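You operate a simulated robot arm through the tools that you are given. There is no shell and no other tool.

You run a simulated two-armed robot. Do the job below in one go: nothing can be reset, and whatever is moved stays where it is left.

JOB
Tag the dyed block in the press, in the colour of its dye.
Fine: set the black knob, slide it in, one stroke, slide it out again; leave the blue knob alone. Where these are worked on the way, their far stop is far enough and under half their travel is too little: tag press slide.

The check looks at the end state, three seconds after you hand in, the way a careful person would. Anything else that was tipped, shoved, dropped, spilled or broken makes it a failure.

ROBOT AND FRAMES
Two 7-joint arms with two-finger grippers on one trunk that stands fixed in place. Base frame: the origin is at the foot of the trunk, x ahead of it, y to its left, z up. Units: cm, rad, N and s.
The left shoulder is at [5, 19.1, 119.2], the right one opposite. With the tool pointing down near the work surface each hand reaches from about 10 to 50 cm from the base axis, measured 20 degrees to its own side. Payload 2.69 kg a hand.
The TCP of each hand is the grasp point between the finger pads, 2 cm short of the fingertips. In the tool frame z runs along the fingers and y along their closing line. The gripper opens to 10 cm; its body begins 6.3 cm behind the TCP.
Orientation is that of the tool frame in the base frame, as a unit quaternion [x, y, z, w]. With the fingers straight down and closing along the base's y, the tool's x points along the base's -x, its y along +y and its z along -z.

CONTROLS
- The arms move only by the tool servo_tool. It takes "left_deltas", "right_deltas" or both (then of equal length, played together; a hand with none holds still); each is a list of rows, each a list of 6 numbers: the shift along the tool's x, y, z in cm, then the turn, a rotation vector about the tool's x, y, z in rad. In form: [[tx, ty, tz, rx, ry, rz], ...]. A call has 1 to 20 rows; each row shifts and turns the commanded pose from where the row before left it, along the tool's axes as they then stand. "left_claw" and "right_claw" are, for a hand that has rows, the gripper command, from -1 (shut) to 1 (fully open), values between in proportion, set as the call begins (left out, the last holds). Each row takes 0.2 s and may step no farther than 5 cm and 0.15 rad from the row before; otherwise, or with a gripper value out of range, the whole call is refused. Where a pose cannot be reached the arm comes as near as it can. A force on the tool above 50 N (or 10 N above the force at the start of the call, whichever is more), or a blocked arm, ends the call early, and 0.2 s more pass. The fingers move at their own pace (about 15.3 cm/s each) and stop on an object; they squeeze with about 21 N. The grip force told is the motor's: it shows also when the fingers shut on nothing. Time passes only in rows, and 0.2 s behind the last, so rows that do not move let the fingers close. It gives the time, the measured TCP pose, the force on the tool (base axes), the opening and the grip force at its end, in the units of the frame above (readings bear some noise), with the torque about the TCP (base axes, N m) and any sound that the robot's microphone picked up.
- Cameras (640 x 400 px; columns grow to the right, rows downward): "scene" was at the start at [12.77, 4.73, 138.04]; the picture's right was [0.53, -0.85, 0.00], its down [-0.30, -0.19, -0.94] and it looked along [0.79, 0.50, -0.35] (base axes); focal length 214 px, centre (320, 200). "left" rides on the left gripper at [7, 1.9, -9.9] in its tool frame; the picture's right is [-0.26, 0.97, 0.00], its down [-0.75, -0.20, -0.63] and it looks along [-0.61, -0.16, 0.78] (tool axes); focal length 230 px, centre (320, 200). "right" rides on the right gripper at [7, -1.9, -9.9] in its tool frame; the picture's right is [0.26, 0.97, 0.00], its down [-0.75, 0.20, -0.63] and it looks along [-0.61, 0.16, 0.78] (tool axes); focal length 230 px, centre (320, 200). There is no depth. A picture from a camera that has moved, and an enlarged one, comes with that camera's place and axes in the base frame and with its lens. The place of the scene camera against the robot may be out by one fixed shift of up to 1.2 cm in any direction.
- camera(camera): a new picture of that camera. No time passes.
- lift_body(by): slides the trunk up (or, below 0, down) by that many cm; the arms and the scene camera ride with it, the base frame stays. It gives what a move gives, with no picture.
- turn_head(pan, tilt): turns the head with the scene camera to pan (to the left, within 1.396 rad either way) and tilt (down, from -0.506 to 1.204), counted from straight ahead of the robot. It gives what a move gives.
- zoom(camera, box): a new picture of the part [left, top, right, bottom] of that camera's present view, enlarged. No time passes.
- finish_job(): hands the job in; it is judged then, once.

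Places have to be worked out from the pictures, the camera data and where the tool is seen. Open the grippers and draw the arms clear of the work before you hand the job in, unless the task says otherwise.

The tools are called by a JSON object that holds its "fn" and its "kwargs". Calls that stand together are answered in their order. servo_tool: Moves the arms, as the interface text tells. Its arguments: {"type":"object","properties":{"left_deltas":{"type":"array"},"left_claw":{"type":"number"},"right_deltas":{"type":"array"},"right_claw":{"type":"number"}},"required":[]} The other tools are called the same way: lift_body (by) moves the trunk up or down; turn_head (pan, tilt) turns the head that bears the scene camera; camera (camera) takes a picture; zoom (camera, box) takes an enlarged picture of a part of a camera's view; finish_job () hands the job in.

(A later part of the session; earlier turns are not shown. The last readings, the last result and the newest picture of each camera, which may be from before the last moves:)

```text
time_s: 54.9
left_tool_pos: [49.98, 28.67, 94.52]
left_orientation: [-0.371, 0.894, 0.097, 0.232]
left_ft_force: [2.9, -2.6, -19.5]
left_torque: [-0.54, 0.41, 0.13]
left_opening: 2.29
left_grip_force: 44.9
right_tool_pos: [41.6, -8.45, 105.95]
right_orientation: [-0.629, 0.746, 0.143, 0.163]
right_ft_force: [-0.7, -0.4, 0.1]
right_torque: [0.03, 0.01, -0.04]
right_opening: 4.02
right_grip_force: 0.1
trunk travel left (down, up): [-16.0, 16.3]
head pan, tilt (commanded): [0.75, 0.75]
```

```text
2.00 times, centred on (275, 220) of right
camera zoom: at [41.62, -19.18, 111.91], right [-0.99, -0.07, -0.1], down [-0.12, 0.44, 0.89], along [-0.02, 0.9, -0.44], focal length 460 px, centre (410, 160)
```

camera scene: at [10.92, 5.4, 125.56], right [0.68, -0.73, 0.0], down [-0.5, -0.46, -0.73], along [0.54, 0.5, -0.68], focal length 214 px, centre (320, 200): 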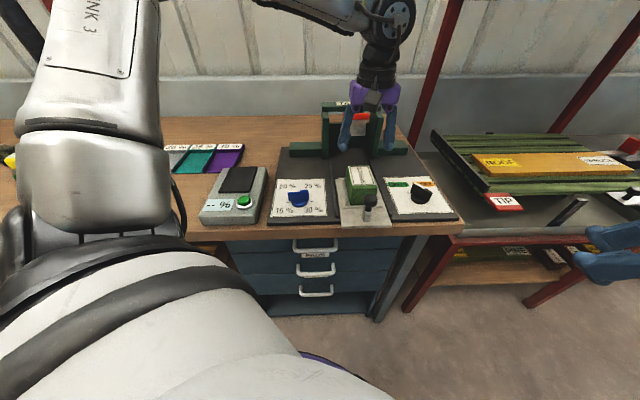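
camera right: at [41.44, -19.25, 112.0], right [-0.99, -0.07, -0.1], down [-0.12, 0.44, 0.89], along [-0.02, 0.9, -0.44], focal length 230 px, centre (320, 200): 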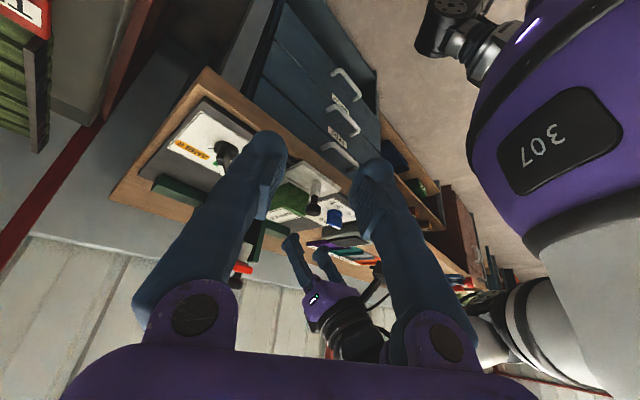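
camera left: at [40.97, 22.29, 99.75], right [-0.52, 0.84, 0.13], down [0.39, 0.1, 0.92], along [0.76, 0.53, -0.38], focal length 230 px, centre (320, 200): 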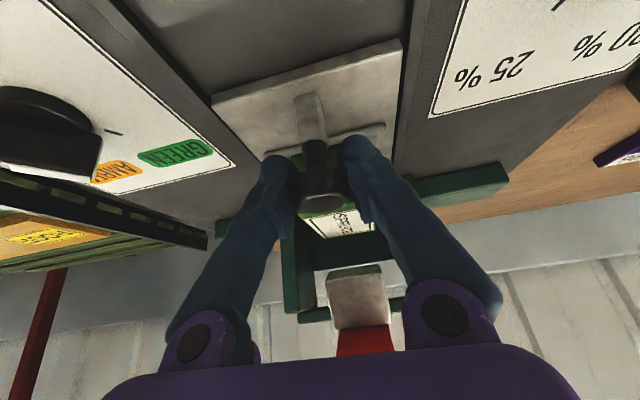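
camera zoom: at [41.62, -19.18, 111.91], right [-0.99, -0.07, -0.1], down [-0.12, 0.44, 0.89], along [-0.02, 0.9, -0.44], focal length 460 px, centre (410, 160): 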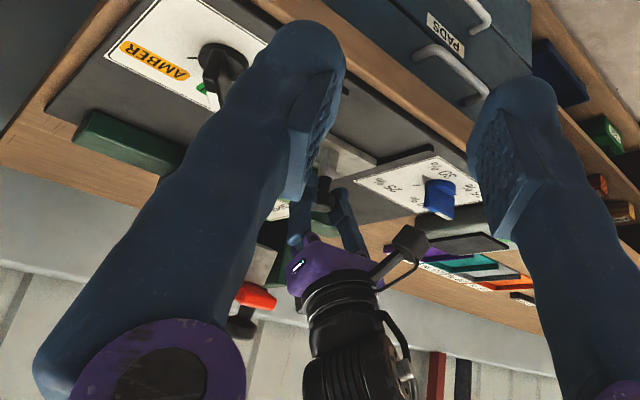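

At d≈55.6; the hand is pulling up ~20 N on the knob, so I'll lower the command 0.3 cm and continue 5 cm in 1 cm steps toward the far stop.

{"fn": "servo_tool", "kwargs": {"left_deltas": [[-0.728, 0, 0.748, 0, 0, 0], [-0.874, 0, 0.486, 0, 0, 0], [-0.874, 0, 0.486, 0, 0, 0], [-0.874, 0, 0.486, 0, 0, 0], [0, 0, 0, 0, 0, 0]], "left_claw": -1}}

{"fn": "camera", "kwargs": {"camera": "left"}}

{"fn": "zoom", "kwargs": {"camera": "scene", "box": [280, 80, 460, 240]}}

```text
time_s: 56.1
left_tool_pos: [52.66, 31.47, 94.49]
left_orientation: [-0.371, 0.893, 0.097, 0.235]
left_ft_force: [-8.3, -3.5, 7.1]
left_torque: [0.09, 0.0, 0.08]
left_opening: 0.58
left_grip_force: 20.8
right_tool_pos: [41.25, -8.54, 106.1]
right_orientation: [-0.63, 0.745, 0.143, 0.166]
right_ft_force: [-1.0, 0.6, 0.0]
right_torque: [0.01, -0.03, 0.01]
right_opening: 3.97
right_grip_force: 0.1
trunk travel left (down, up): [-16.0, 16.3]
head pan, tilt (commanded): [0.75, 0.75]
```

```text
taken
camera left: at [43.7, 25.01, 99.7], right [-0.52, 0.84, 0.13], down [0.38, 0.1, 0.92], along [0.76, 0.53, -0.38], focal length 230 px, centre (320, 200)
```

left: 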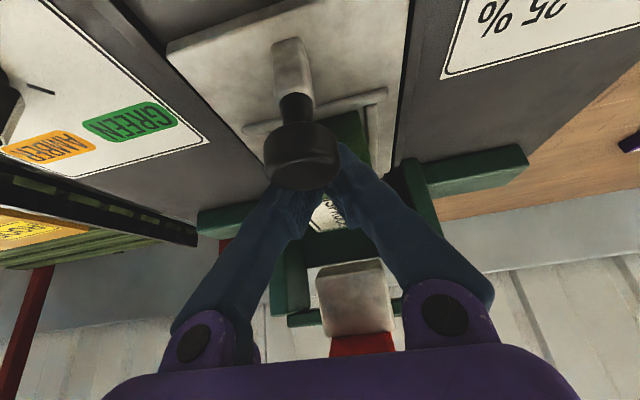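

```text
2.50 times, centred on (370, 160) of scene
camera zoom: at [10.81, 5.35, 125.59], right [0.68, -0.73, 0.0], down [-0.5, -0.46, -0.73], along [0.54, 0.5, -0.68], focal length 536 px, centre (195, 300)
```

zoom: 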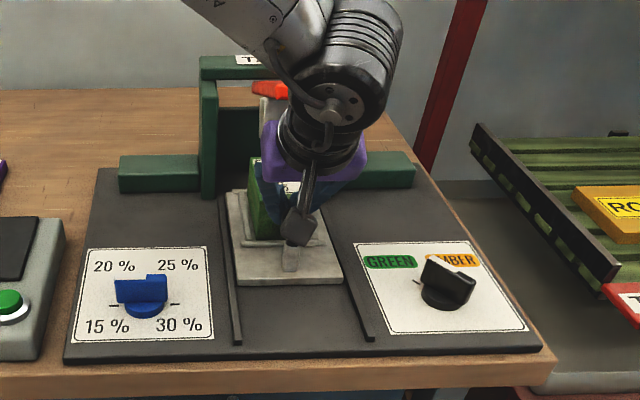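

The grip slipped off the ball (fingers shut to 0.6 cm, now between handle at d≈56 and the block). I'll ease back 0.4 cm off the block's face, then rise straight up.

{"fn": "servo_tool", "kwargs": {"left_deltas": [[0.348, 0, -0.197, 0, 0, 0], [0, 0, 0, 0, 0, 0]], "left_claw": -1}}

{"fn": "camera", "kwargs": {"camera": "left"}}

```text
time_s: 56.7
left_tool_pos: [52.54, 31.38, 94.21]
left_orientation: [-0.37, 0.894, 0.097, 0.233]
left_ft_force: [-0.7, 0.1, -1.2]
left_torque: [-0.01, -0.02, -0.01]
left_opening: 0.0
left_grip_force: 20.6
right_tool_pos: [41.47, -8.56, 106.06]
right_orientation: [-0.629, 0.746, 0.143, 0.165]
right_ft_force: [-0.8, 0.7, -0.4]
right_torque: [0.01, 0.03, 0.02]
right_opening: 3.99
right_grip_force: 0.1
trunk travel left (down, up): [-16.0, 16.3]
head pan, tilt (commanded): [0.75, 0.75]
```

```text
taken
camera left: at [43.54, 24.79, 99.48], right [-0.52, 0.84, 0.13], down [0.39, 0.1, 0.92], along [0.76, 0.53, -0.38], focal length 230 px, centre (320, 200)
```

left: 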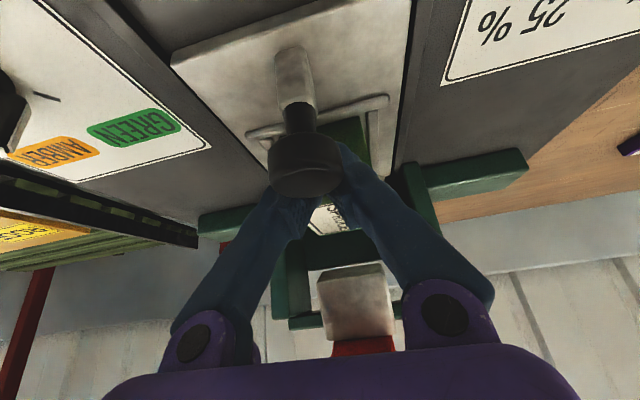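

No contact force now. Rising straight up 6 cm.

{"fn": "servo_tool", "kwargs": {"left_deltas": [[-0.739, 0, -1.306, 0, 0, 0], [-0.739, 0, -1.306, 0, 0, 0], [-0.739, 0, -1.306, 0, 0, 0], [-0.739, 0, -1.306, 0, 0, 0]], "left_claw": -1}}

{"fn": "camera", "kwargs": {"camera": "left"}}

{"fn": "zoom", "kwargs": {"camera": "scene", "box": [280, 80, 460, 240]}}

{"fn": "zoom", "kwargs": {"camera": "right", "box": [150, 120, 400, 320]}}

```text
time_s: 57.7
left_tool_pos: [52.47, 31.14, 100.31]
left_orientation: [-0.37, 0.894, 0.096, 0.233]
left_ft_force: [0.0, 0.4, -0.1]
left_torque: [-0.01, -0.01, 0.03]
left_opening: 0.01
left_grip_force: 21.0
right_tool_pos: [41.4, -8.51, 106.06]
right_orientation: [-0.629, 0.746, 0.143, 0.164]
right_ft_force: [0.5, 0.5, 0.0]
right_torque: [0.02, 0.0, 0.0]
right_opening: 3.98
right_grip_force: 0.1
trunk travel left (down, up): [-16.0, 16.3]
head pan, tilt (commanded): [0.75, 0.75]
```

```text
taken
camera left: at [43.51, 24.75, 105.59], right [-0.52, 0.84, 0.13], down [0.39, 0.1, 0.92], along [0.76, 0.53, -0.38], focal length 230 px, centre (320, 200)
```

left: 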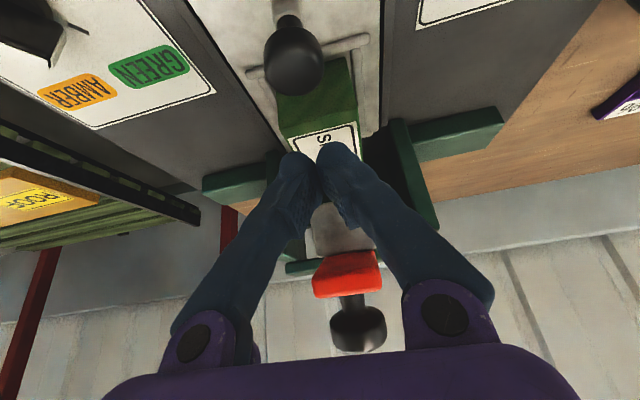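

```text
2.50 times, centred on (370, 160) of scene
camera zoom: at [10.94, 5.41, 125.56], right [0.68, -0.73, 0.0], down [-0.5, -0.47, -0.73], along [0.54, 0.5, -0.68], focal length 536 px, centre (195, 300)
```

zoom: 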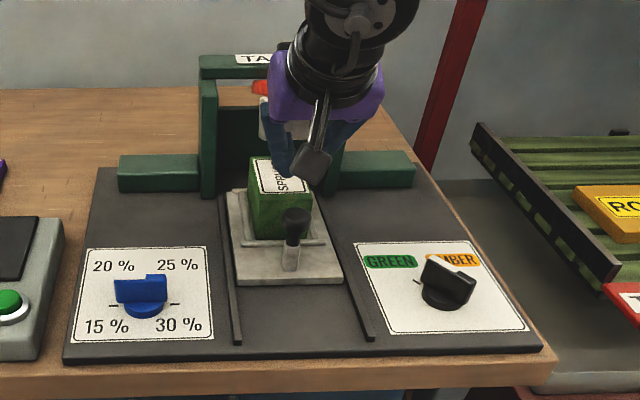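

```text
2.00 times, centred on (275, 220) of right
camera zoom: at [41.45, -19.24, 111.99], right [-0.99, -0.07, -0.1], down [-0.12, 0.44, 0.89], along [-0.02, 0.9, -0.44], focal length 460 px, centre (410, 160)
```

zoom: 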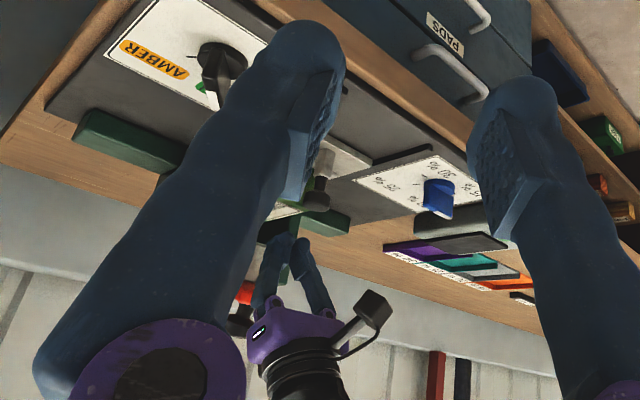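

The block is still seated in its tray; the handle is at d≈56. I'll move the closed fingers behind the ball to push it instead of gripping.

{"fn": "servo_tool", "kwargs": {"left_deltas": [[2.233, 0, -1.264, 0, 0, 0], [2.233, 0, -1.264, 0, 0, 0], [2.233, 0, -1.264, 0, 0, 0], [0.739, 0, 1.306, 0, 0, 0], [0.739, 0, 1.306, 0, 0, 0], [0.739, 0, 1.306, 0, 0, 0], [0.739, 0, 1.306, 0, 0, 0], [0, 0, 0, 0, 0, 0]], "left_claw": -1}}

{"fn": "camera", "kwargs": {"camera": "left"}}

{"fn": "zoom", "kwargs": {"camera": "scene", "box": [280, 80, 460, 240]}}

```text
time_s: 59.5
left_tool_pos: [47.08, 25.67, 94.42]
left_orientation: [-0.371, 0.894, 0.096, 0.232]
left_ft_force: [0.7, 0.1, -0.9]
left_torque: [0.03, 0.03, 0.03]
left_opening: 0.0
left_grip_force: 20.9
right_tool_pos: [41.43, -8.56, 106.06]
right_orientation: [-0.629, 0.746, 0.143, 0.165]
right_ft_force: [-0.4, 0.0, -0.4]
right_torque: [0.01, -0.01, 0.01]
right_opening: 4.0
right_grip_force: 0.0
trunk travel left (down, up): [-16.0, 16.3]
head pan, tilt (commanded): [0.75, 0.75]
```

```text
taken
camera left: at [38.02, 19.3, 99.6], right [-0.52, 0.84, 0.13], down [0.39, 0.1, 0.92], along [0.76, 0.53, -0.38], focal length 230 px, centre (320, 200)
```

left: 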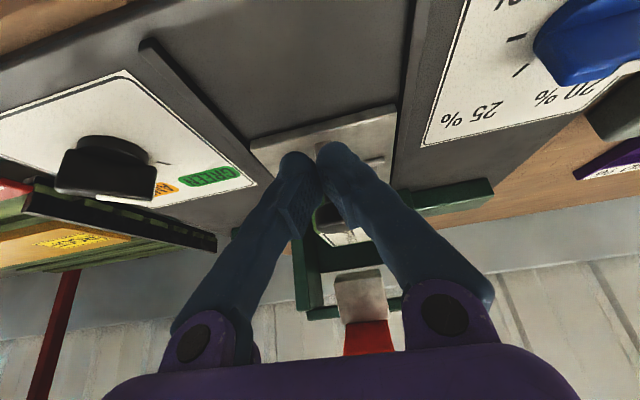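

```text
2.50 times, centred on (370, 160) of scene
camera zoom: at [10.95, 5.42, 125.56], right [0.68, -0.73, 0.0], down [-0.5, -0.47, -0.73], along [0.53, 0.5, -0.68], focal length 536 px, centre (195, 300)
```

zoom: 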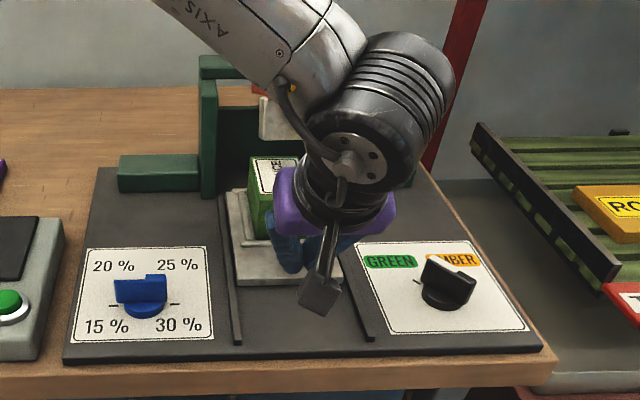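

Closed fingers are behind the ball at d≈51.4. Pushing inward now in short steps.

{"fn": "servo_tool", "kwargs": {"left_deltas": [[-0.87, 0, 0.4924, 0, 0, 0], [-0.87, 0, 0.4924, 0, 0, 0], [-0.87, 0, 0.4924, 0, 0, 0], [-0.87, 0, 0.4924, 0, 0, 0], [0, 0, 0, 0, 0, 0]], "left_claw": -1}}

{"fn": "camera", "kwargs": {"camera": "left"}}

{"fn": "zoom", "kwargs": {"camera": "scene", "box": [280, 80, 460, 240]}}

```text
time_s: 60.4
left_tool_pos: [48.7, 27.41, 93.55]
left_orientation: [-0.366, 0.899, 0.094, 0.222]
left_ft_force: [-0.6, -6.2, -4.7]
left_torque: [-0.05, 0.06, -0.09]
left_opening: 0.0
left_grip_force: 29.7
right_tool_pos: [41.41, -8.51, 106.16]
right_orientation: [-0.629, 0.746, 0.143, 0.164]
right_ft_force: [0.6, 0.3, 0.4]
right_torque: [0.01, -0.03, -0.03]
right_opening: 4.0
right_grip_force: 0.0
trunk travel left (down, up): [-16.0, 16.3]
head pan, tilt (commanded): [0.75, 0.75]
stopped in row 4 (left hand): the force on the tool passed its limit at 56 N (the readings are from after the stop); the commanded pose is now the measured one
```

```text
taken
camera left: at [39.68, 21.16, 99.21], right [-0.51, 0.85, 0.13], down [0.41, 0.11, 0.91], along [0.75, 0.52, -0.4], focal length 230 px, centre (320, 200)
```

left: 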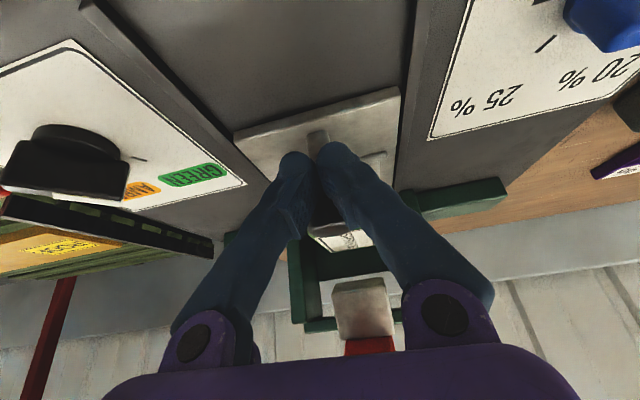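

```text
2.50 times, centred on (370, 160) of scene
camera zoom: at [11.0, 5.48, 125.56], right [0.68, -0.73, 0.0], down [-0.5, -0.47, -0.73], along [0.53, 0.5, -0.68], focal length 536 px, centre (195, 300)
```

zoom: 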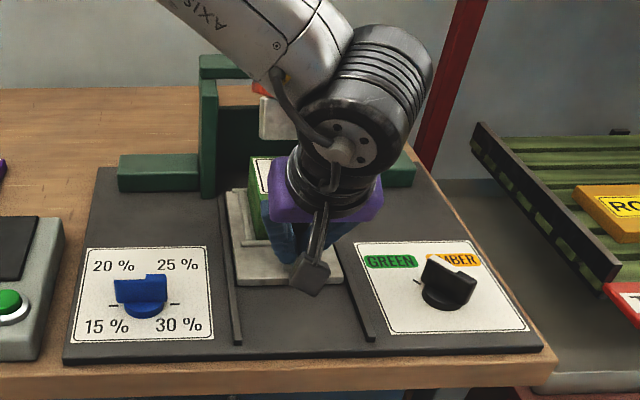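

Force hit 56 N with the handle still at d≈56, so the slide is evidently against its far stop (12 cm of travel). I'll back the hand off and up to look at how the block sits under the ram.

{"fn": "servo_tool", "kwargs": {"left_deltas": [[1.74, 0, -0.985, 0, 0, 0], [-0.985, 0, -1.74, 0, 0, 0], [-1.477, 0, -2.611, 0, 0, 0], [-1.477, 0, -2.611, 0, 0, 0], [-1.477, 0, -2.611, 0, 0, 0], [0, 0, 0, 0, 0, 0]], "left_claw": -1}}

{"fn": "camera", "kwargs": {"camera": "left"}}

{"fn": "zoom", "kwargs": {"camera": "scene", "box": [280, 80, 460, 240]}}

```text
time_s: 61.8
left_tool_pos: [47.39, 26.27, 104.86]
left_orientation: [-0.367, 0.898, 0.095, 0.222]
left_ft_force: [-0.5, -0.4, 0.4]
left_torque: [0.0, 0.01, 0.04]
left_opening: 0.01
left_grip_force: 29.7
right_tool_pos: [41.41, -8.52, 106.12]
right_orientation: [-0.629, 0.746, 0.143, 0.165]
right_ft_force: [-0.2, 1.3, -0.1]
right_torque: [0.0, -0.03, -0.02]
right_opening: 3.98
right_grip_force: 0.1
trunk travel left (down, up): [-16.0, 16.3]
head pan, tilt (commanded): [0.75, 0.75]
```

```text
taken
camera left: at [38.46, 19.89, 110.38], right [-0.52, 0.85, 0.13], down [0.41, 0.11, 0.91], along [0.75, 0.52, -0.4], focal length 230 px, centre (320, 200)
```

left: 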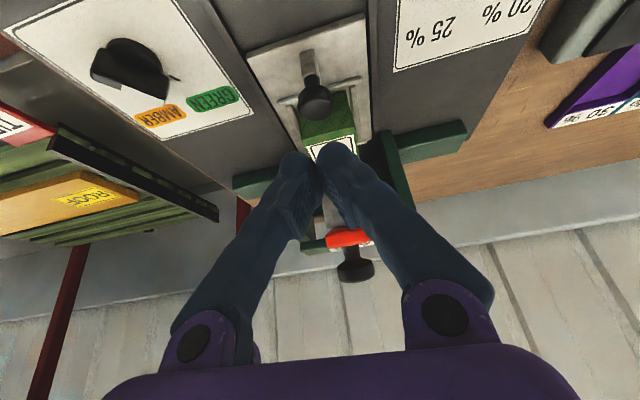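

```text
2.50 times, centred on (370, 160) of scene
camera zoom: at [10.97, 5.43, 125.55], right [0.68, -0.73, 0.0], down [-0.5, -0.47, -0.73], along [0.53, 0.5, -0.68], focal length 536 px, centre (195, 300)
```

zoom: 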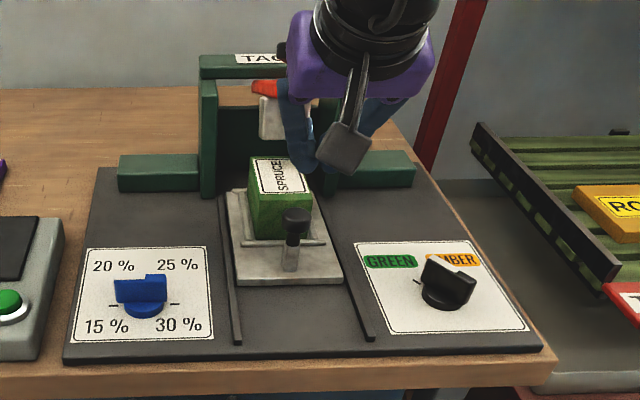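

The view is blocked by the closed fingers; I'll open them here (free air) to see the ram and block between them.

{"fn": "servo_tool", "kwargs": {"left_deltas": [[0, 0, 0, 0, 0, 0], [0, 0, 0, 0, 0, 0]], "left_claw": 1}}

{"fn": "zoom", "kwargs": {"camera": "left", "box": [220, 20, 480, 300]}}

{"fn": "zoom", "kwargs": {"camera": "scene", "box": [320, 95, 410, 205]}}

{"fn": "camera", "kwargs": {"camera": "right"}}

```text
time_s: 62.4
left_tool_pos: [47.51, 26.15, 104.92]
left_orientation: [-0.368, 0.898, 0.095, 0.222]
left_ft_force: [0.5, 1.0, -0.1]
left_torque: [0.0, 0.01, 0.01]
left_opening: 9.99
left_grip_force: 0.0
right_tool_pos: [41.44, -8.56, 106.02]
right_orientation: [-0.63, 0.746, 0.143, 0.164]
right_ft_force: [0.2, 0.2, -0.6]
right_torque: [-0.04, 0.02, 0.02]
right_opening: 4.01
right_grip_force: 0.1
trunk travel left (down, up): [-16.0, 16.3]
head pan, tilt (commanded): [0.75, 0.75]
```

```text
1.43 times, centred on (350, 160) of left
camera zoom: at [38.45, 19.89, 110.37], right [-0.52, 0.85, 0.13], down [0.41, 0.11, 0.91], along [0.75, 0.52, -0.4], focal length 329 px, centre (277, 257)
```

zoom: 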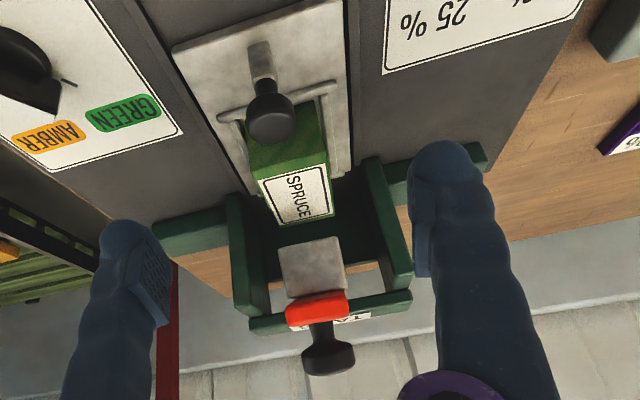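

```text
3.64 times, centred on (365, 150) of scene
camera zoom: at [10.96, 5.42, 125.55], right [0.68, -0.73, 0.0], down [-0.5, -0.47, -0.73], along [0.53, 0.5, -0.68], focal length 780 px, centre (156, 382)
```

zoom: 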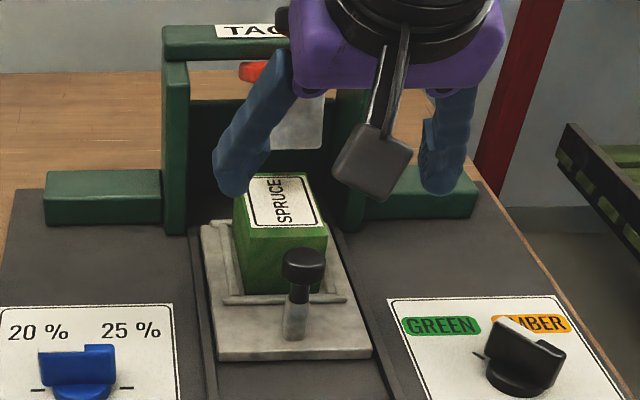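

```text
taken
camera right: at [41.46, -19.24, 111.99], right [-0.99, -0.07, -0.1], down [-0.12, 0.44, 0.89], along [-0.02, 0.9, -0.44], focal length 230 px, centre (320, 200)
```

right: 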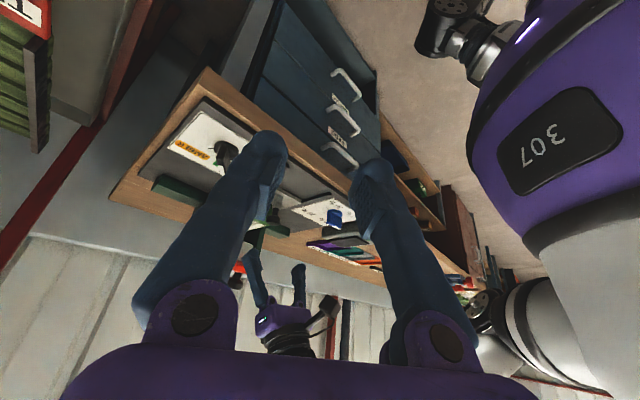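

Triangulating again: the ram's front-bottom edge is at d≈66, z≈98.6, lever knob neck at (57.6, 36.2, 105.8), and the block (d 61–71) is beneath – so the slide is at its stop. Next I'll bring the left hand, tilted and opened 7 cm, above the lever knob.

{"fn": "servo_tool", "kwargs": {"left_deltas": [[-1.326, 0, -2.504, 0, 0, 0], [-1.326, 0, -2.504, 0, 0, 0], [-1.326, 0, -2.504, 0, 0, 0], [-3.16, -0.04, 1.673, 0, 0, 0], [-3.16, -0.04, 1.673, 0, 0, 0], [-3.16, 0, 1.673, 0, 0, 0], [-3.16, 0, 1.673, 0, 0, 0], [0, 0, 0, 0, -0.12, 0], [0, 0, 0, 0, 0, 0]], "left_claw": 0.4}}

{"fn": "camera", "kwargs": {"camera": "left"}}

{"fn": "zoom", "kwargs": {"camera": "scene", "box": [280, 60, 460, 240]}}

{"fn": "camera", "kwargs": {"camera": "right"}}

```text
time_s: 64.4
left_tool_pos: [57.72, 36.21, 113.37]
left_orientation: [-0.36, 0.883, 0.117, 0.277]
left_ft_force: [-1.0, -0.4, 0.1]
left_torque: [0.01, -0.01, 0.02]
left_opening: 6.98
left_grip_force: 0.0
right_tool_pos: [41.44, -8.54, 106.15]
right_orientation: [-0.629, 0.746, 0.143, 0.165]
right_ft_force: [0.2, -0.8, 0.6]
right_torque: [0.0, -0.02, -0.02]
right_opening: 3.98
right_grip_force: 0.1
trunk travel left (down, up): [-16.0, 16.3]
head pan, tilt (commanded): [0.75, 0.75]
```

```text
taken
camera left: at [48.36, 29.48, 117.43], right [-0.53, 0.84, 0.15], down [0.33, 0.03, 0.94], along [0.78, 0.55, -0.29], focal length 230 px, centre (320, 200)
```

left: 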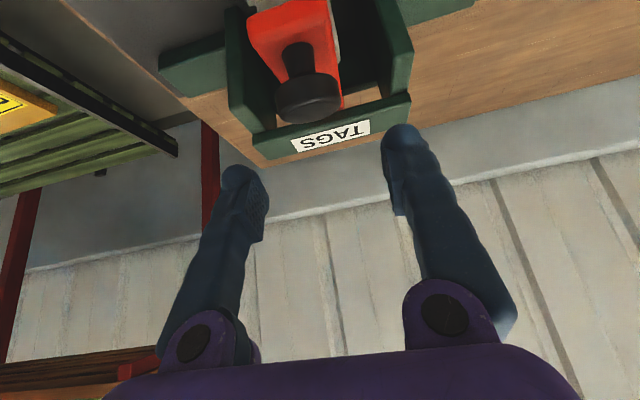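

```text
2.22 times, centred on (370, 150) of scene
camera zoom: at [10.98, 5.44, 125.55], right [0.68, -0.73, 0.0], down [-0.5, -0.47, -0.73], along [0.53, 0.5, -0.68], focal length 477 px, centre (209, 311)
```

zoom: 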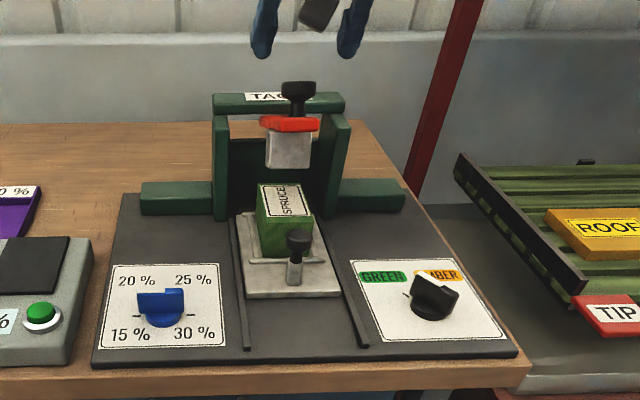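

```text
taken
camera right: at [41.48, -19.22, 111.98], right [-0.99, -0.07, -0.1], down [-0.12, 0.44, 0.89], along [-0.02, 0.9, -0.44], focal length 230 px, centre (320, 200)
```

right: 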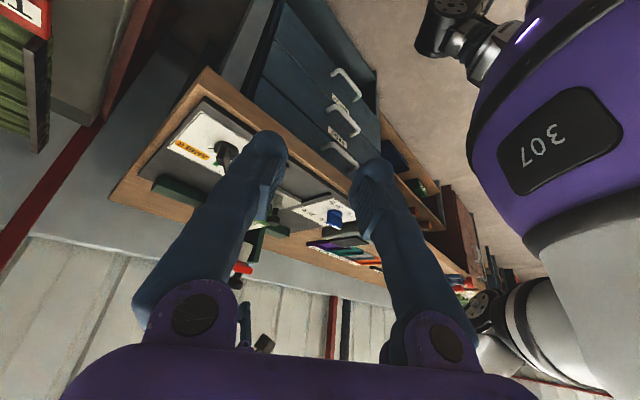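

The view is now clear: block sits under the ram, slide at its stop, and the lever knob cap is at d≈66.5, e≈15.1, z≈107.4, right under the hand. Lowering around the cap.

{"fn": "servo_tool", "kwargs": {"left_deltas": [[0.87, 0, 1.24, 0, 0, 0], [0.87, 0, 1.24, 0, 0, 0], [0.87, 0, 1.24, 0, 0, 0], [0.87, 0, 1.24, 0, 0, 0], [0, 0, 0, 0, 0, 0]], "left_claw": 0.4}}

{"fn": "camera", "kwargs": {"camera": "left"}}

{"fn": "zoom", "kwargs": {"camera": "scene", "box": [280, 60, 460, 240]}}

```text
time_s: 65.6
left_tool_pos: [57.67, 36.23, 107.36]
left_orientation: [-0.361, 0.883, 0.116, 0.275]
left_ft_force: [0.2, 0.0, -0.5]
left_torque: [-0.03, 0.03, 0.01]
left_opening: 7.0
left_grip_force: 0.1
right_tool_pos: [41.47, -8.58, 106.13]
right_orientation: [-0.63, 0.746, 0.144, 0.164]
right_ft_force: [0.1, -0.1, 0.3]
right_torque: [0.01, 0.01, 0.02]
right_opening: 4.03
right_grip_force: 0.0
trunk travel left (down, up): [-16.0, 16.3]
head pan, tilt (commanded): [0.75, 0.75]
```

```text
taken
camera left: at [48.31, 29.46, 111.39], right [-0.53, 0.84, 0.15], down [0.33, 0.03, 0.94], along [0.78, 0.55, -0.29], focal length 230 px, centre (320, 200)
```

left: 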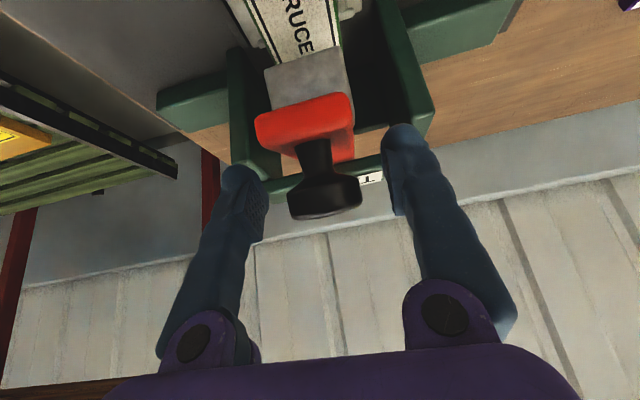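

```text
2.22 times, centred on (370, 150) of scene
camera zoom: at [10.95, 5.42, 125.56], right [0.68, -0.73, 0.0], down [-0.5, -0.47, -0.73], along [0.53, 0.5, -0.68], focal length 477 px, centre (209, 311)
```

zoom: 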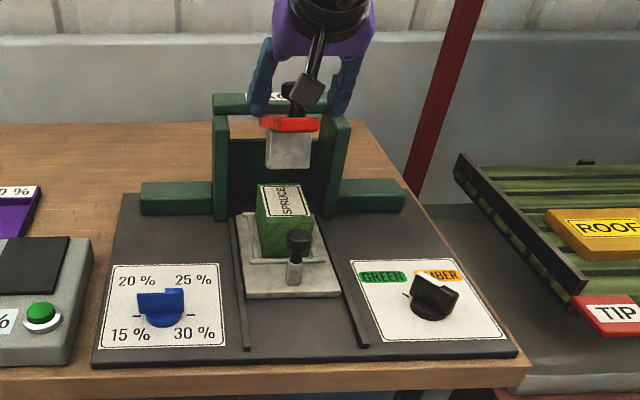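

The cap is centred between the fingers. Gripping it.

{"fn": "servo_tool", "kwargs": {"left_deltas": [[0, 0, 0, 0, 0, 0], [0, 0, 0, 0, 0, 0]], "left_claw": -1}}

{"fn": "camera", "kwargs": {"camera": "left"}}

```text
time_s: 66.2
left_tool_pos: [57.56, 36.33, 107.19]
left_orientation: [-0.361, 0.883, 0.117, 0.275]
left_ft_force: [-7.3, 5.8, -2.3]
left_torque: [0.28, 0.06, 0.1]
left_opening: 3.01
left_grip_force: 45.2
right_tool_pos: [41.39, -8.36, 106.05]
right_orientation: [-0.63, 0.746, 0.142, 0.165]
right_ft_force: [-0.5, -0.1, -0.6]
right_torque: [0.01, -0.01, -0.02]
right_opening: 3.97
right_grip_force: 0.1
trunk travel left (down, up): [-16.0, 16.3]
head pan, tilt (commanded): [0.75, 0.75]
```

```text
taken
camera left: at [48.23, 29.59, 111.36], right [-0.53, 0.83, 0.16], down [0.33, 0.03, 0.94], along [0.78, 0.55, -0.29], focal length 230 px, centre (320, 200)
```

left: 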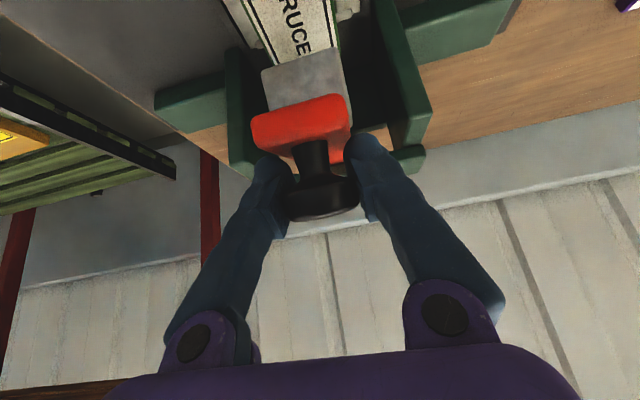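

Cap gripped (3 cm). Pressing the lever down: first 3 cm along its arc, watching force.

{"fn": "servo_tool", "kwargs": {"left_deltas": [[0.655, 0, 0.761, 0, 0, 0], [0.655, 0, 0.761, 0, 0, 0], [0.655, 0, 0.761, 0, 0, 0], [0, 0, 0, 0, 0, 0]], "left_claw": -1}}

{"fn": "camera", "kwargs": {"camera": "left"}}

{"fn": "zoom", "kwargs": {"camera": "scene", "box": [280, 60, 460, 240]}}

```text
time_s: 67.2
left_tool_pos: [56.94, 35.65, 104.71]
left_orientation: [-0.36, 0.883, 0.116, 0.278]
left_ft_force: [-32.2, -8.8, 20.1]
left_torque: [0.02, -1.03, -0.03]
left_opening: 2.92
left_grip_force: 44.5
right_tool_pos: [40.9, -8.66, 106.29]
right_orientation: [-0.63, 0.745, 0.142, 0.168]
right_ft_force: [-1.2, 1.1, 0.0]
right_torque: [0.02, 0.01, 0.01]
right_opening: 4.0
right_grip_force: 0.1
trunk travel left (down, up): [-16.0, 16.3]
head pan, tilt (commanded): [0.75, 0.75]
```

```text
taken
camera left: at [47.56, 29.0, 108.74], right [-0.53, 0.84, 0.15], down [0.32, 0.03, 0.95], along [0.79, 0.55, -0.29], focal length 230 px, centre (320, 200)
```

left: 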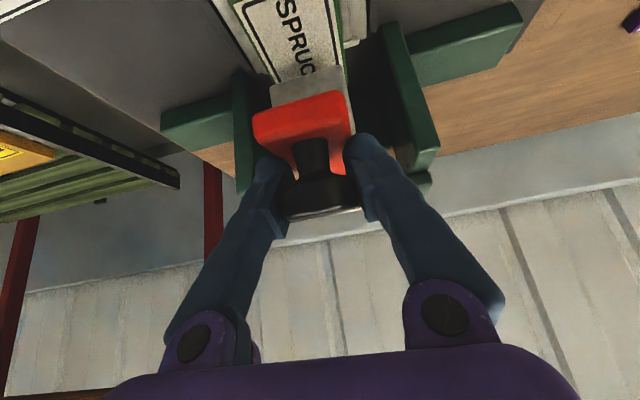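

```text
2.22 times, centred on (370, 150) of scene
camera zoom: at [10.38, 5.21, 125.63], right [0.68, -0.73, 0.0], down [-0.49, -0.46, -0.74], along [0.54, 0.5, -0.68], focal length 477 px, centre (209, 311)
```

zoom: 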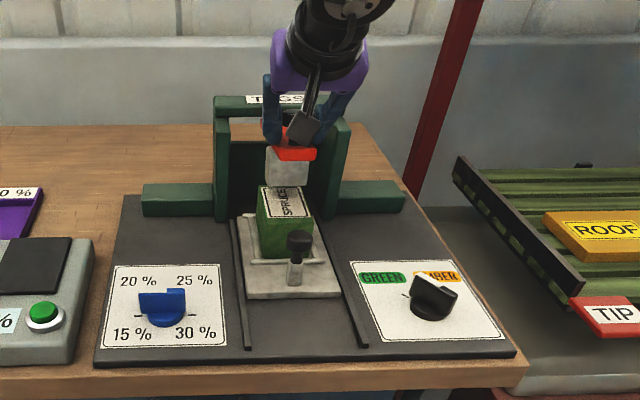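

The lever and ram are moving down; the knob's arc pulls more toward me (~30 N). I'll follow with 0.5 cm toward −d and continue down 2 cm.

{"fn": "servo_tool", "kwargs": {"left_deltas": [[0.41, 0, -0.287, 0, 0, 0], [0.737, 0, 0.704, 0, 0, 0], [0.737, 0, 0.704, 0, 0, 0], [0, 0, 0, 0, 0, 0]], "left_claw": -1}}

{"fn": "camera", "kwargs": {"camera": "left"}}

{"fn": "zoom", "kwargs": {"camera": "scene", "box": [320, 90, 420, 210]}}

```text
time_s: 68.2
left_tool_pos: [56.65, 35.44, 102.24]
left_orientation: [-0.361, 0.883, 0.116, 0.277]
left_ft_force: [-5.6, 9.5, 13.2]
left_torque: [0.55, -1.55, -0.03]
left_opening: 2.86
left_grip_force: 45.0
right_tool_pos: [41.18, -8.47, 106.2]
right_orientation: [-0.63, 0.746, 0.142, 0.165]
right_ft_force: [0.2, 0.8, 0.4]
right_torque: [-0.01, 0.01, 0.01]
right_opening: 4.01
right_grip_force: 0.1
trunk travel left (down, up): [-16.0, 16.3]
head pan, tilt (commanded): [0.75, 0.75]
```

```text
taken
camera left: at [47.31, 28.69, 106.35], right [-0.53, 0.84, 0.15], down [0.33, 0.03, 0.94], along [0.78, 0.55, -0.29], focal length 230 px, centre (320, 200)
```

left: 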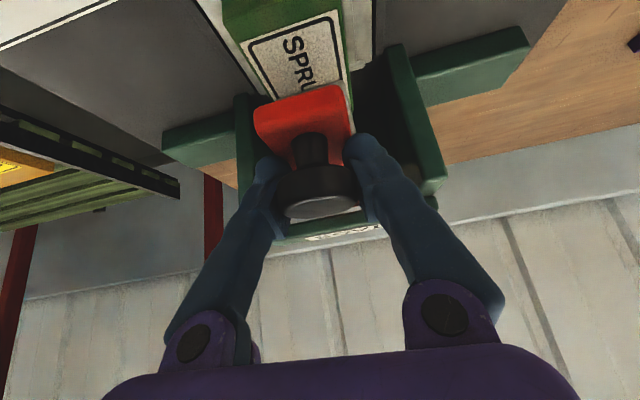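

```text
3.33 times, centred on (370, 150) of scene
camera zoom: at [10.75, 5.45, 125.57], right [0.68, -0.73, 0.0], down [-0.5, -0.47, -0.73], along [0.54, 0.5, -0.68], focal length 715 px, centre (153, 367)
```

zoom: 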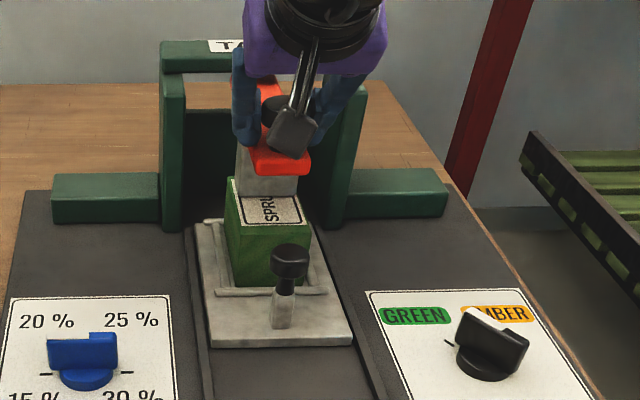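

The ram is about to touch the block. Continuing down in 0.5 cm steps until it stops.

{"fn": "servo_tool", "kwargs": {"left_deltas": [[0.32, 0, 0.387, 0, 0, 0], [0.32, 0, 0.387, 0, 0, 0], [0, 0, 0, 0, 0, 0]], "left_claw": -1}}

{"fn": "zoom", "kwargs": {"camera": "scene", "box": [320, 90, 420, 210]}}

{"fn": "camera", "kwargs": {"camera": "left"}}

```text
time_s: 69.0
left_tool_pos: [56.69, 35.35, 102.1]
left_orientation: [-0.364, 0.88, 0.117, 0.283]
left_ft_force: [-17.1, 3.4, 19.5]
left_torque: [-0.99, 1.24, -0.39]
left_opening: 2.88
left_grip_force: 44.6
right_tool_pos: [41.17, -8.43, 106.16]
right_orientation: [-0.63, 0.746, 0.142, 0.165]
right_ft_force: [-0.6, -0.6, 0.3]
right_torque: [0.0, 0.02, 0.0]
right_opening: 4.0
right_grip_force: 0.0
trunk travel left (down, up): [-16.0, 16.3]
head pan, tilt (commanded): [0.75, 0.75]
stopped in row 3 (left hand): the force on the tool passed its limit at 50 N (the readings are from after the stop); the commanded pose is now the measured one
```

```text
3.33 times, centred on (370, 150) of scene
camera zoom: at [10.59, 5.35, 125.55], right [0.68, -0.73, 0.0], down [-0.5, -0.46, -0.73], along [0.54, 0.5, -0.68], focal length 715 px, centre (153, 367)
```

zoom: 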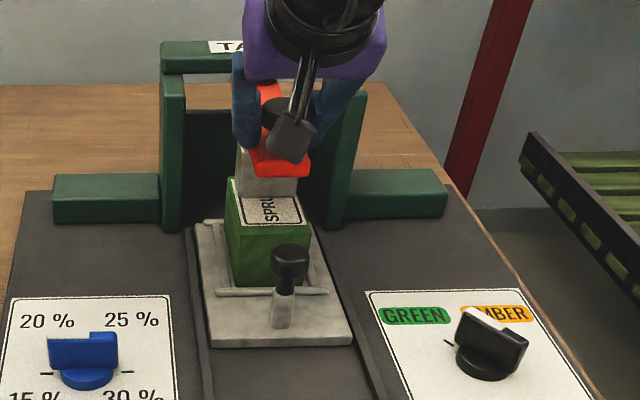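

```text
taken
camera left: at [47.25, 28.64, 106.07], right [-0.53, 0.83, 0.15], down [0.31, 0.03, 0.95], along [0.79, 0.55, -0.28], focal length 230 px, centre (320, 200)
```

left: 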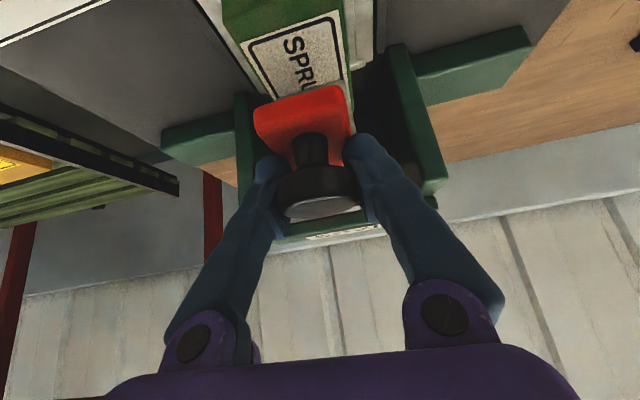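

Force limit hit with the ram right on the block; no sound was reported. I'll press once more a little to make sure the lever is at its bottom.

{"fn": "servo_tool", "kwargs": {"left_deltas": [[0.26, 0, 0.41, 0, 0, 0], [0.2, 0, 0.33, 0, 0, 0]], "left_claw": -1}}

{"fn": "zoom", "kwargs": {"camera": "scene", "box": [330, 100, 400, 180]}}

{"fn": "zoom", "kwargs": {"camera": "right", "box": [200, 180, 300, 320]}}

```text
time_s: 69.6
left_tool_pos: [56.58, 35.37, 102.08]
left_orientation: [-0.364, 0.878, 0.118, 0.289]
left_ft_force: [-27.3, 0.2, 22.4]
left_torque: [-0.45, 0.9, -0.25]
left_opening: 2.89
left_grip_force: 44.5
right_tool_pos: [40.96, -8.65, 106.27]
right_orientation: [-0.63, 0.745, 0.142, 0.167]
right_ft_force: [-0.1, -0.8, 0.9]
right_torque: [0.01, 0.01, 0.0]
right_opening: 4.01
right_grip_force: 0.0
trunk travel left (down, up): [-16.0, 16.3]
head pan, tilt (commanded): [0.75, 0.75]
stopped in row 2 (left hand): the force on the tool passed its limit at 53 N (the readings are from after the stop); the commanded pose is now the measured one
```

```text
5.00 times, centred on (365, 140) of scene
camera zoom: at [10.42, 5.26, 125.6], right [0.68, -0.73, 0.0], down [-0.49, -0.46, -0.73], along [0.54, 0.5, -0.68], focal length 1072 px, centre (95, 500)
```

zoom: 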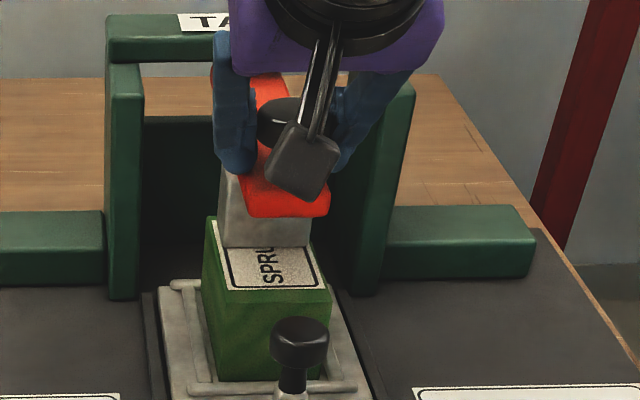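

```text
2.86 times, centred on (250, 250) of right
camera zoom: at [41.01, -19.37, 112.17], right [-0.99, -0.07, -0.11], down [-0.13, 0.44, 0.89], along [-0.01, 0.9, -0.44], focal length 657 px, centre (520, 57)
```

zoom: 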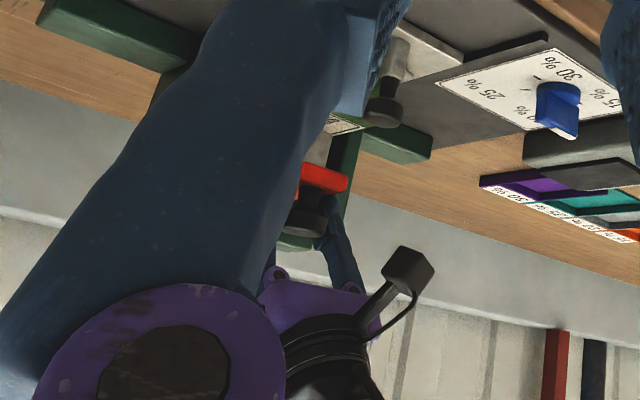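

The lever is firmly at its bottom (z≈102.1) with the ram on the block, so the stroke is done. Raising the lever back along its arc while still holding the cap.

{"fn": "servo_tool", "kwargs": {"left_deltas": [[-0.619, 0, -0.621, 0, 0, 0], [-0.619, 0, -0.621, 0, 0, 0], [-0.619, 0, -0.621, 0, 0, 0], [-0.747, 0, -0.486, 0, 0, 0], [-0.747, 0, -0.486, 0, 0, 0], [-0.747, 0, -0.486, 0, 0, 0], [0, 0, 0, 0, 0, 0]], "left_claw": -1}}

{"fn": "zoom", "kwargs": {"camera": "scene", "box": [320, 80, 420, 210]}}

{"fn": "camera", "kwargs": {"camera": "left"}}

```text
time_s: 71.2
left_tool_pos: [58.03, 36.85, 106.4]
left_orientation: [-0.363, 0.879, 0.116, 0.286]
left_ft_force: [-7.8, 10.4, -12.4]
left_torque: [-1.03, 1.0, -0.17]
left_opening: 2.77
left_grip_force: 45.1
right_tool_pos: [41.5, -8.33, 106.04]
right_orientation: [-0.629, 0.746, 0.142, 0.164]
right_ft_force: [0.5, 0.5, -0.3]
right_torque: [0.0, 0.01, 0.01]
right_opening: 4.02
right_grip_force: 0.0
trunk travel left (down, up): [-16.0, 16.3]
head pan, tilt (commanded): [0.75, 0.75]
```

```text
3.08 times, centred on (370, 145) of scene
camera zoom: at [10.99, 5.64, 125.53], right [0.68, -0.73, 0.0], down [-0.5, -0.47, -0.73], along [0.53, 0.5, -0.68], focal length 660 px, centre (166, 369)
```

zoom: 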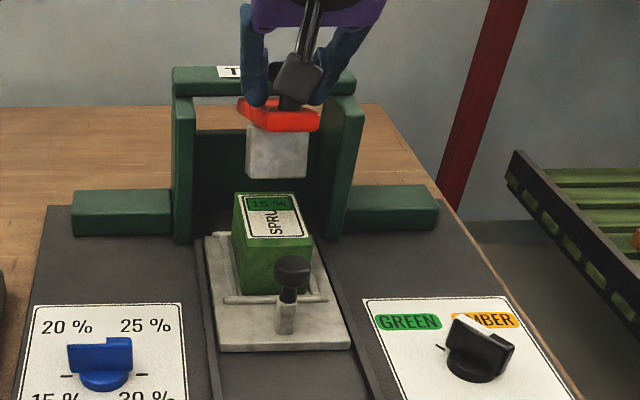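

```text
taken
camera left: at [48.68, 30.04, 110.38], right [-0.53, 0.83, 0.15], down [0.31, 0.03, 0.95], along [0.79, 0.55, -0.27], focal length 230 px, centre (320, 200)
```

left: 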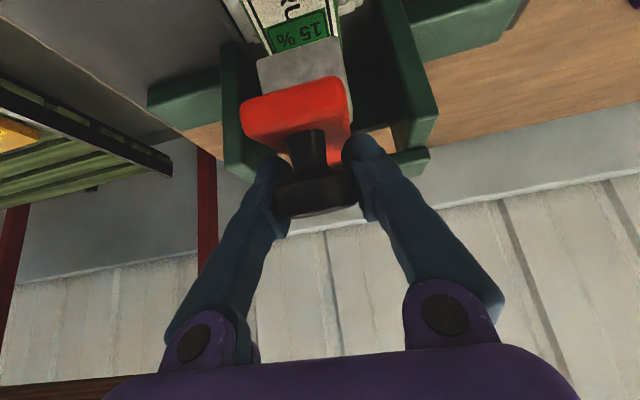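

The block now carries a green tag ("15 %"). I'll bring the lever the last bit up to its original position before releasing it.

{"fn": "servo_tool", "kwargs": {"left_deltas": [[-0.02, 0, -0.5, 0, 0, 0], [-0.02, 0, -0.5, 0, 0, 0], [0, 0, 0, 0, 0, 0]], "left_claw": -1}}

```text
time_s: 72.0
left_tool_pos: [58.08, 36.96, 106.65]
left_orientation: [-0.365, 0.879, 0.118, 0.282]
left_ft_force: [25.6, 28.7, -26.8]
left_torque: [-0.59, 0.27, -0.09]
left_opening: 2.79
left_grip_force: 44.9
right_tool_pos: [41.85, -8.15, 105.88]
right_orientation: [-0.629, 0.747, 0.143, 0.161]
right_ft_force: [-0.4, 0.8, 0.3]
right_torque: [-0.01, 0.02, 0.02]
right_opening: 4.01
right_grip_force: 0.0
trunk travel left (down, up): [-16.0, 16.3]
head pan, tilt (commanded): [0.75, 0.75]
```

The lever is at its upper stop (it now resists). I'll undo that last pull and release the cap.

{"fn": "servo_tool", "kwargs": {"left_deltas": [[0.02, 0, 0.45, 0, 0, 0], [0.02, 0, 0.4, 0, 0, 0], [0, 0, 0, 0, 0, 0]], "left_claw": -1}}

{"fn": "servo_tool", "kwargs": {"left_deltas": [[0, 0, 0, 0, 0, 0], [0, 0, 0, 0, 0, 0]], "left_claw": 0.4}}

{"fn": "camera", "kwargs": {"camera": "left"}}

{"fn": "zoom", "kwargs": {"camera": "scene", "box": [320, 80, 420, 210]}}

```text
time_s: 72.8
left_tool_pos: [58.04, 36.85, 106.64]
left_orientation: [-0.363, 0.879, 0.116, 0.285]
left_ft_force: [9.6, 23.9, -7.2]
left_torque: [0.76, -0.22, -0.06]
left_opening: 2.8
left_grip_force: 45.1
right_tool_pos: [41.54, -8.3, 106.1]
right_orientation: [-0.63, 0.746, 0.142, 0.162]
right_ft_force: [0.5, -0.1, -0.3]
right_torque: [-0.01, 0.0, 0.01]
right_opening: 4.01
right_grip_force: 0.1
trunk travel left (down, up): [-16.0, 16.3]
head pan, tilt (commanded): [0.75, 0.75]
```

```text
time_s: 73.4
left_tool_pos: [57.92, 36.34, 106.98]
left_orientation: [-0.362, 0.879, 0.116, 0.286]
left_ft_force: [0.2, -0.2, -0.1]
left_torque: [0.0, -0.04, -0.02]
left_opening: 7.01
left_grip_force: 0.0
right_tool_pos: [41.42, -8.54, 106.1]
right_orientation: [-0.629, 0.746, 0.143, 0.164]
right_ft_force: [-0.2, -0.1, -0.3]
right_torque: [0.05, -0.02, 0.0]
right_opening: 4.03
right_grip_force: 0.0
trunk travel left (down, up): [-16.0, 16.3]
head pan, tilt (commanded): [0.75, 0.75]
```

```text
taken
camera left: at [48.53, 29.59, 110.79], right [-0.53, 0.83, 0.15], down [0.31, 0.03, 0.95], along [0.79, 0.55, -0.27], focal length 230 px, centre (320, 200)
```

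left: 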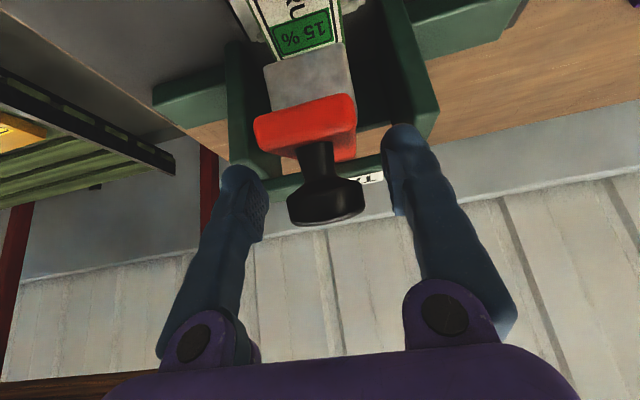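

```text
3.08 times, centred on (370, 145) of scene
camera zoom: at [10.93, 5.35, 125.57], right [0.68, -0.73, 0.0], down [-0.5, -0.46, -0.73], along [0.54, 0.5, -0.68], focal length 660 px, centre (166, 369)
```

zoom: 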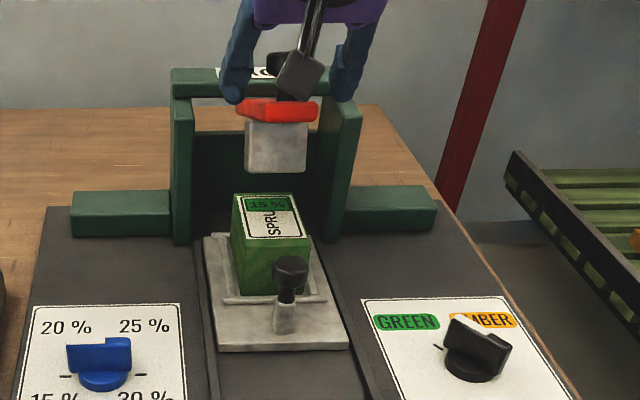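

Lever stays up, green tag clearly on the block. Lifting off the cap and returning above the slide handle to pull the slide out.

{"fn": "servo_tool", "kwargs": {"left_deltas": [[-1.18, 0, -1.614, 0, 0, 0], [-1.18, 0, -1.614, 0, 0, 0], [-1.18, 0, -1.614, 0, 0, 0], [2.85, 0.07, -2.09, 0, 0, 0], [2.85, 0.07, -2.09, 0, 0, 0], [2.85, 0.07, -2.09, 0, 0, 0], [0, 0, 0, 0, 0.127, 0], [0, 0, 0, 0, 0, 0]], "left_claw": 0.1}}

{"fn": "camera", "kwargs": {"camera": "left"}}

{"fn": "zoom", "kwargs": {"camera": "scene", "box": [280, 60, 460, 240]}}

```text
time_s: 75.2
left_tool_pos: [50.38, 29.25, 112.88]
left_orientation: [-0.369, 0.896, 0.093, 0.229]
left_ft_force: [-0.4, -0.4, 0.0]
left_torque: [0.0, 0.02, -0.02]
left_opening: 5.54
left_grip_force: 0.1
right_tool_pos: [41.38, -8.6, 106.12]
right_orientation: [-0.629, 0.746, 0.143, 0.165]
right_ft_force: [-0.1, 0.2, 0.4]
right_torque: [-0.04, -0.01, -0.03]
right_opening: 3.99
right_grip_force: 0.1
trunk travel left (down, up): [-16.0, 16.3]
head pan, tilt (commanded): [0.75, 0.75]
```

```text
taken
camera left: at [41.34, 22.9, 118.18], right [-0.52, 0.85, 0.12], down [0.39, 0.11, 0.91], along [0.76, 0.52, -0.39], focal length 230 px, centre (320, 200)
```

left: 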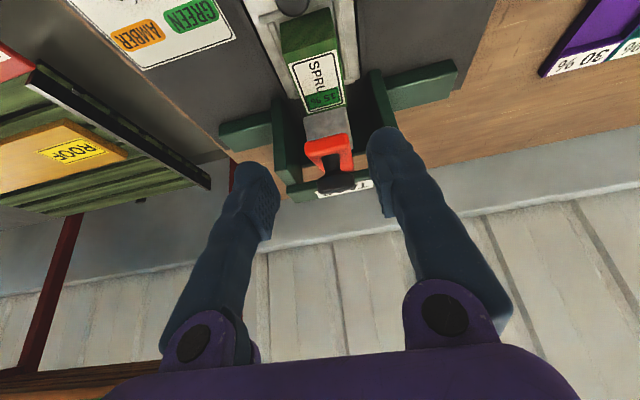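

```text
2.22 times, centred on (370, 150) of scene
camera zoom: at [10.95, 5.41, 125.56], right [0.68, -0.73, 0.0], down [-0.5, -0.47, -0.73], along [0.54, 0.5, -0.68], focal length 477 px, centre (209, 311)
```

zoom: 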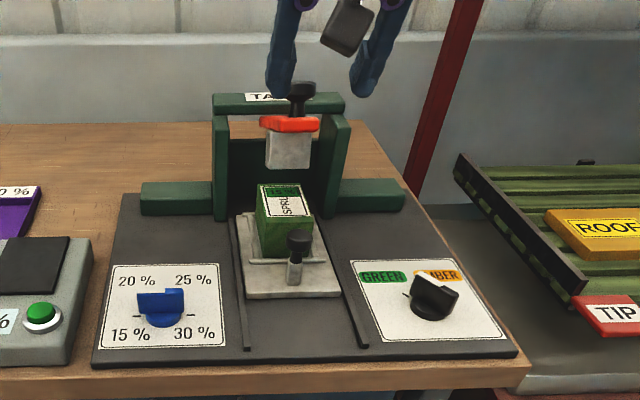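

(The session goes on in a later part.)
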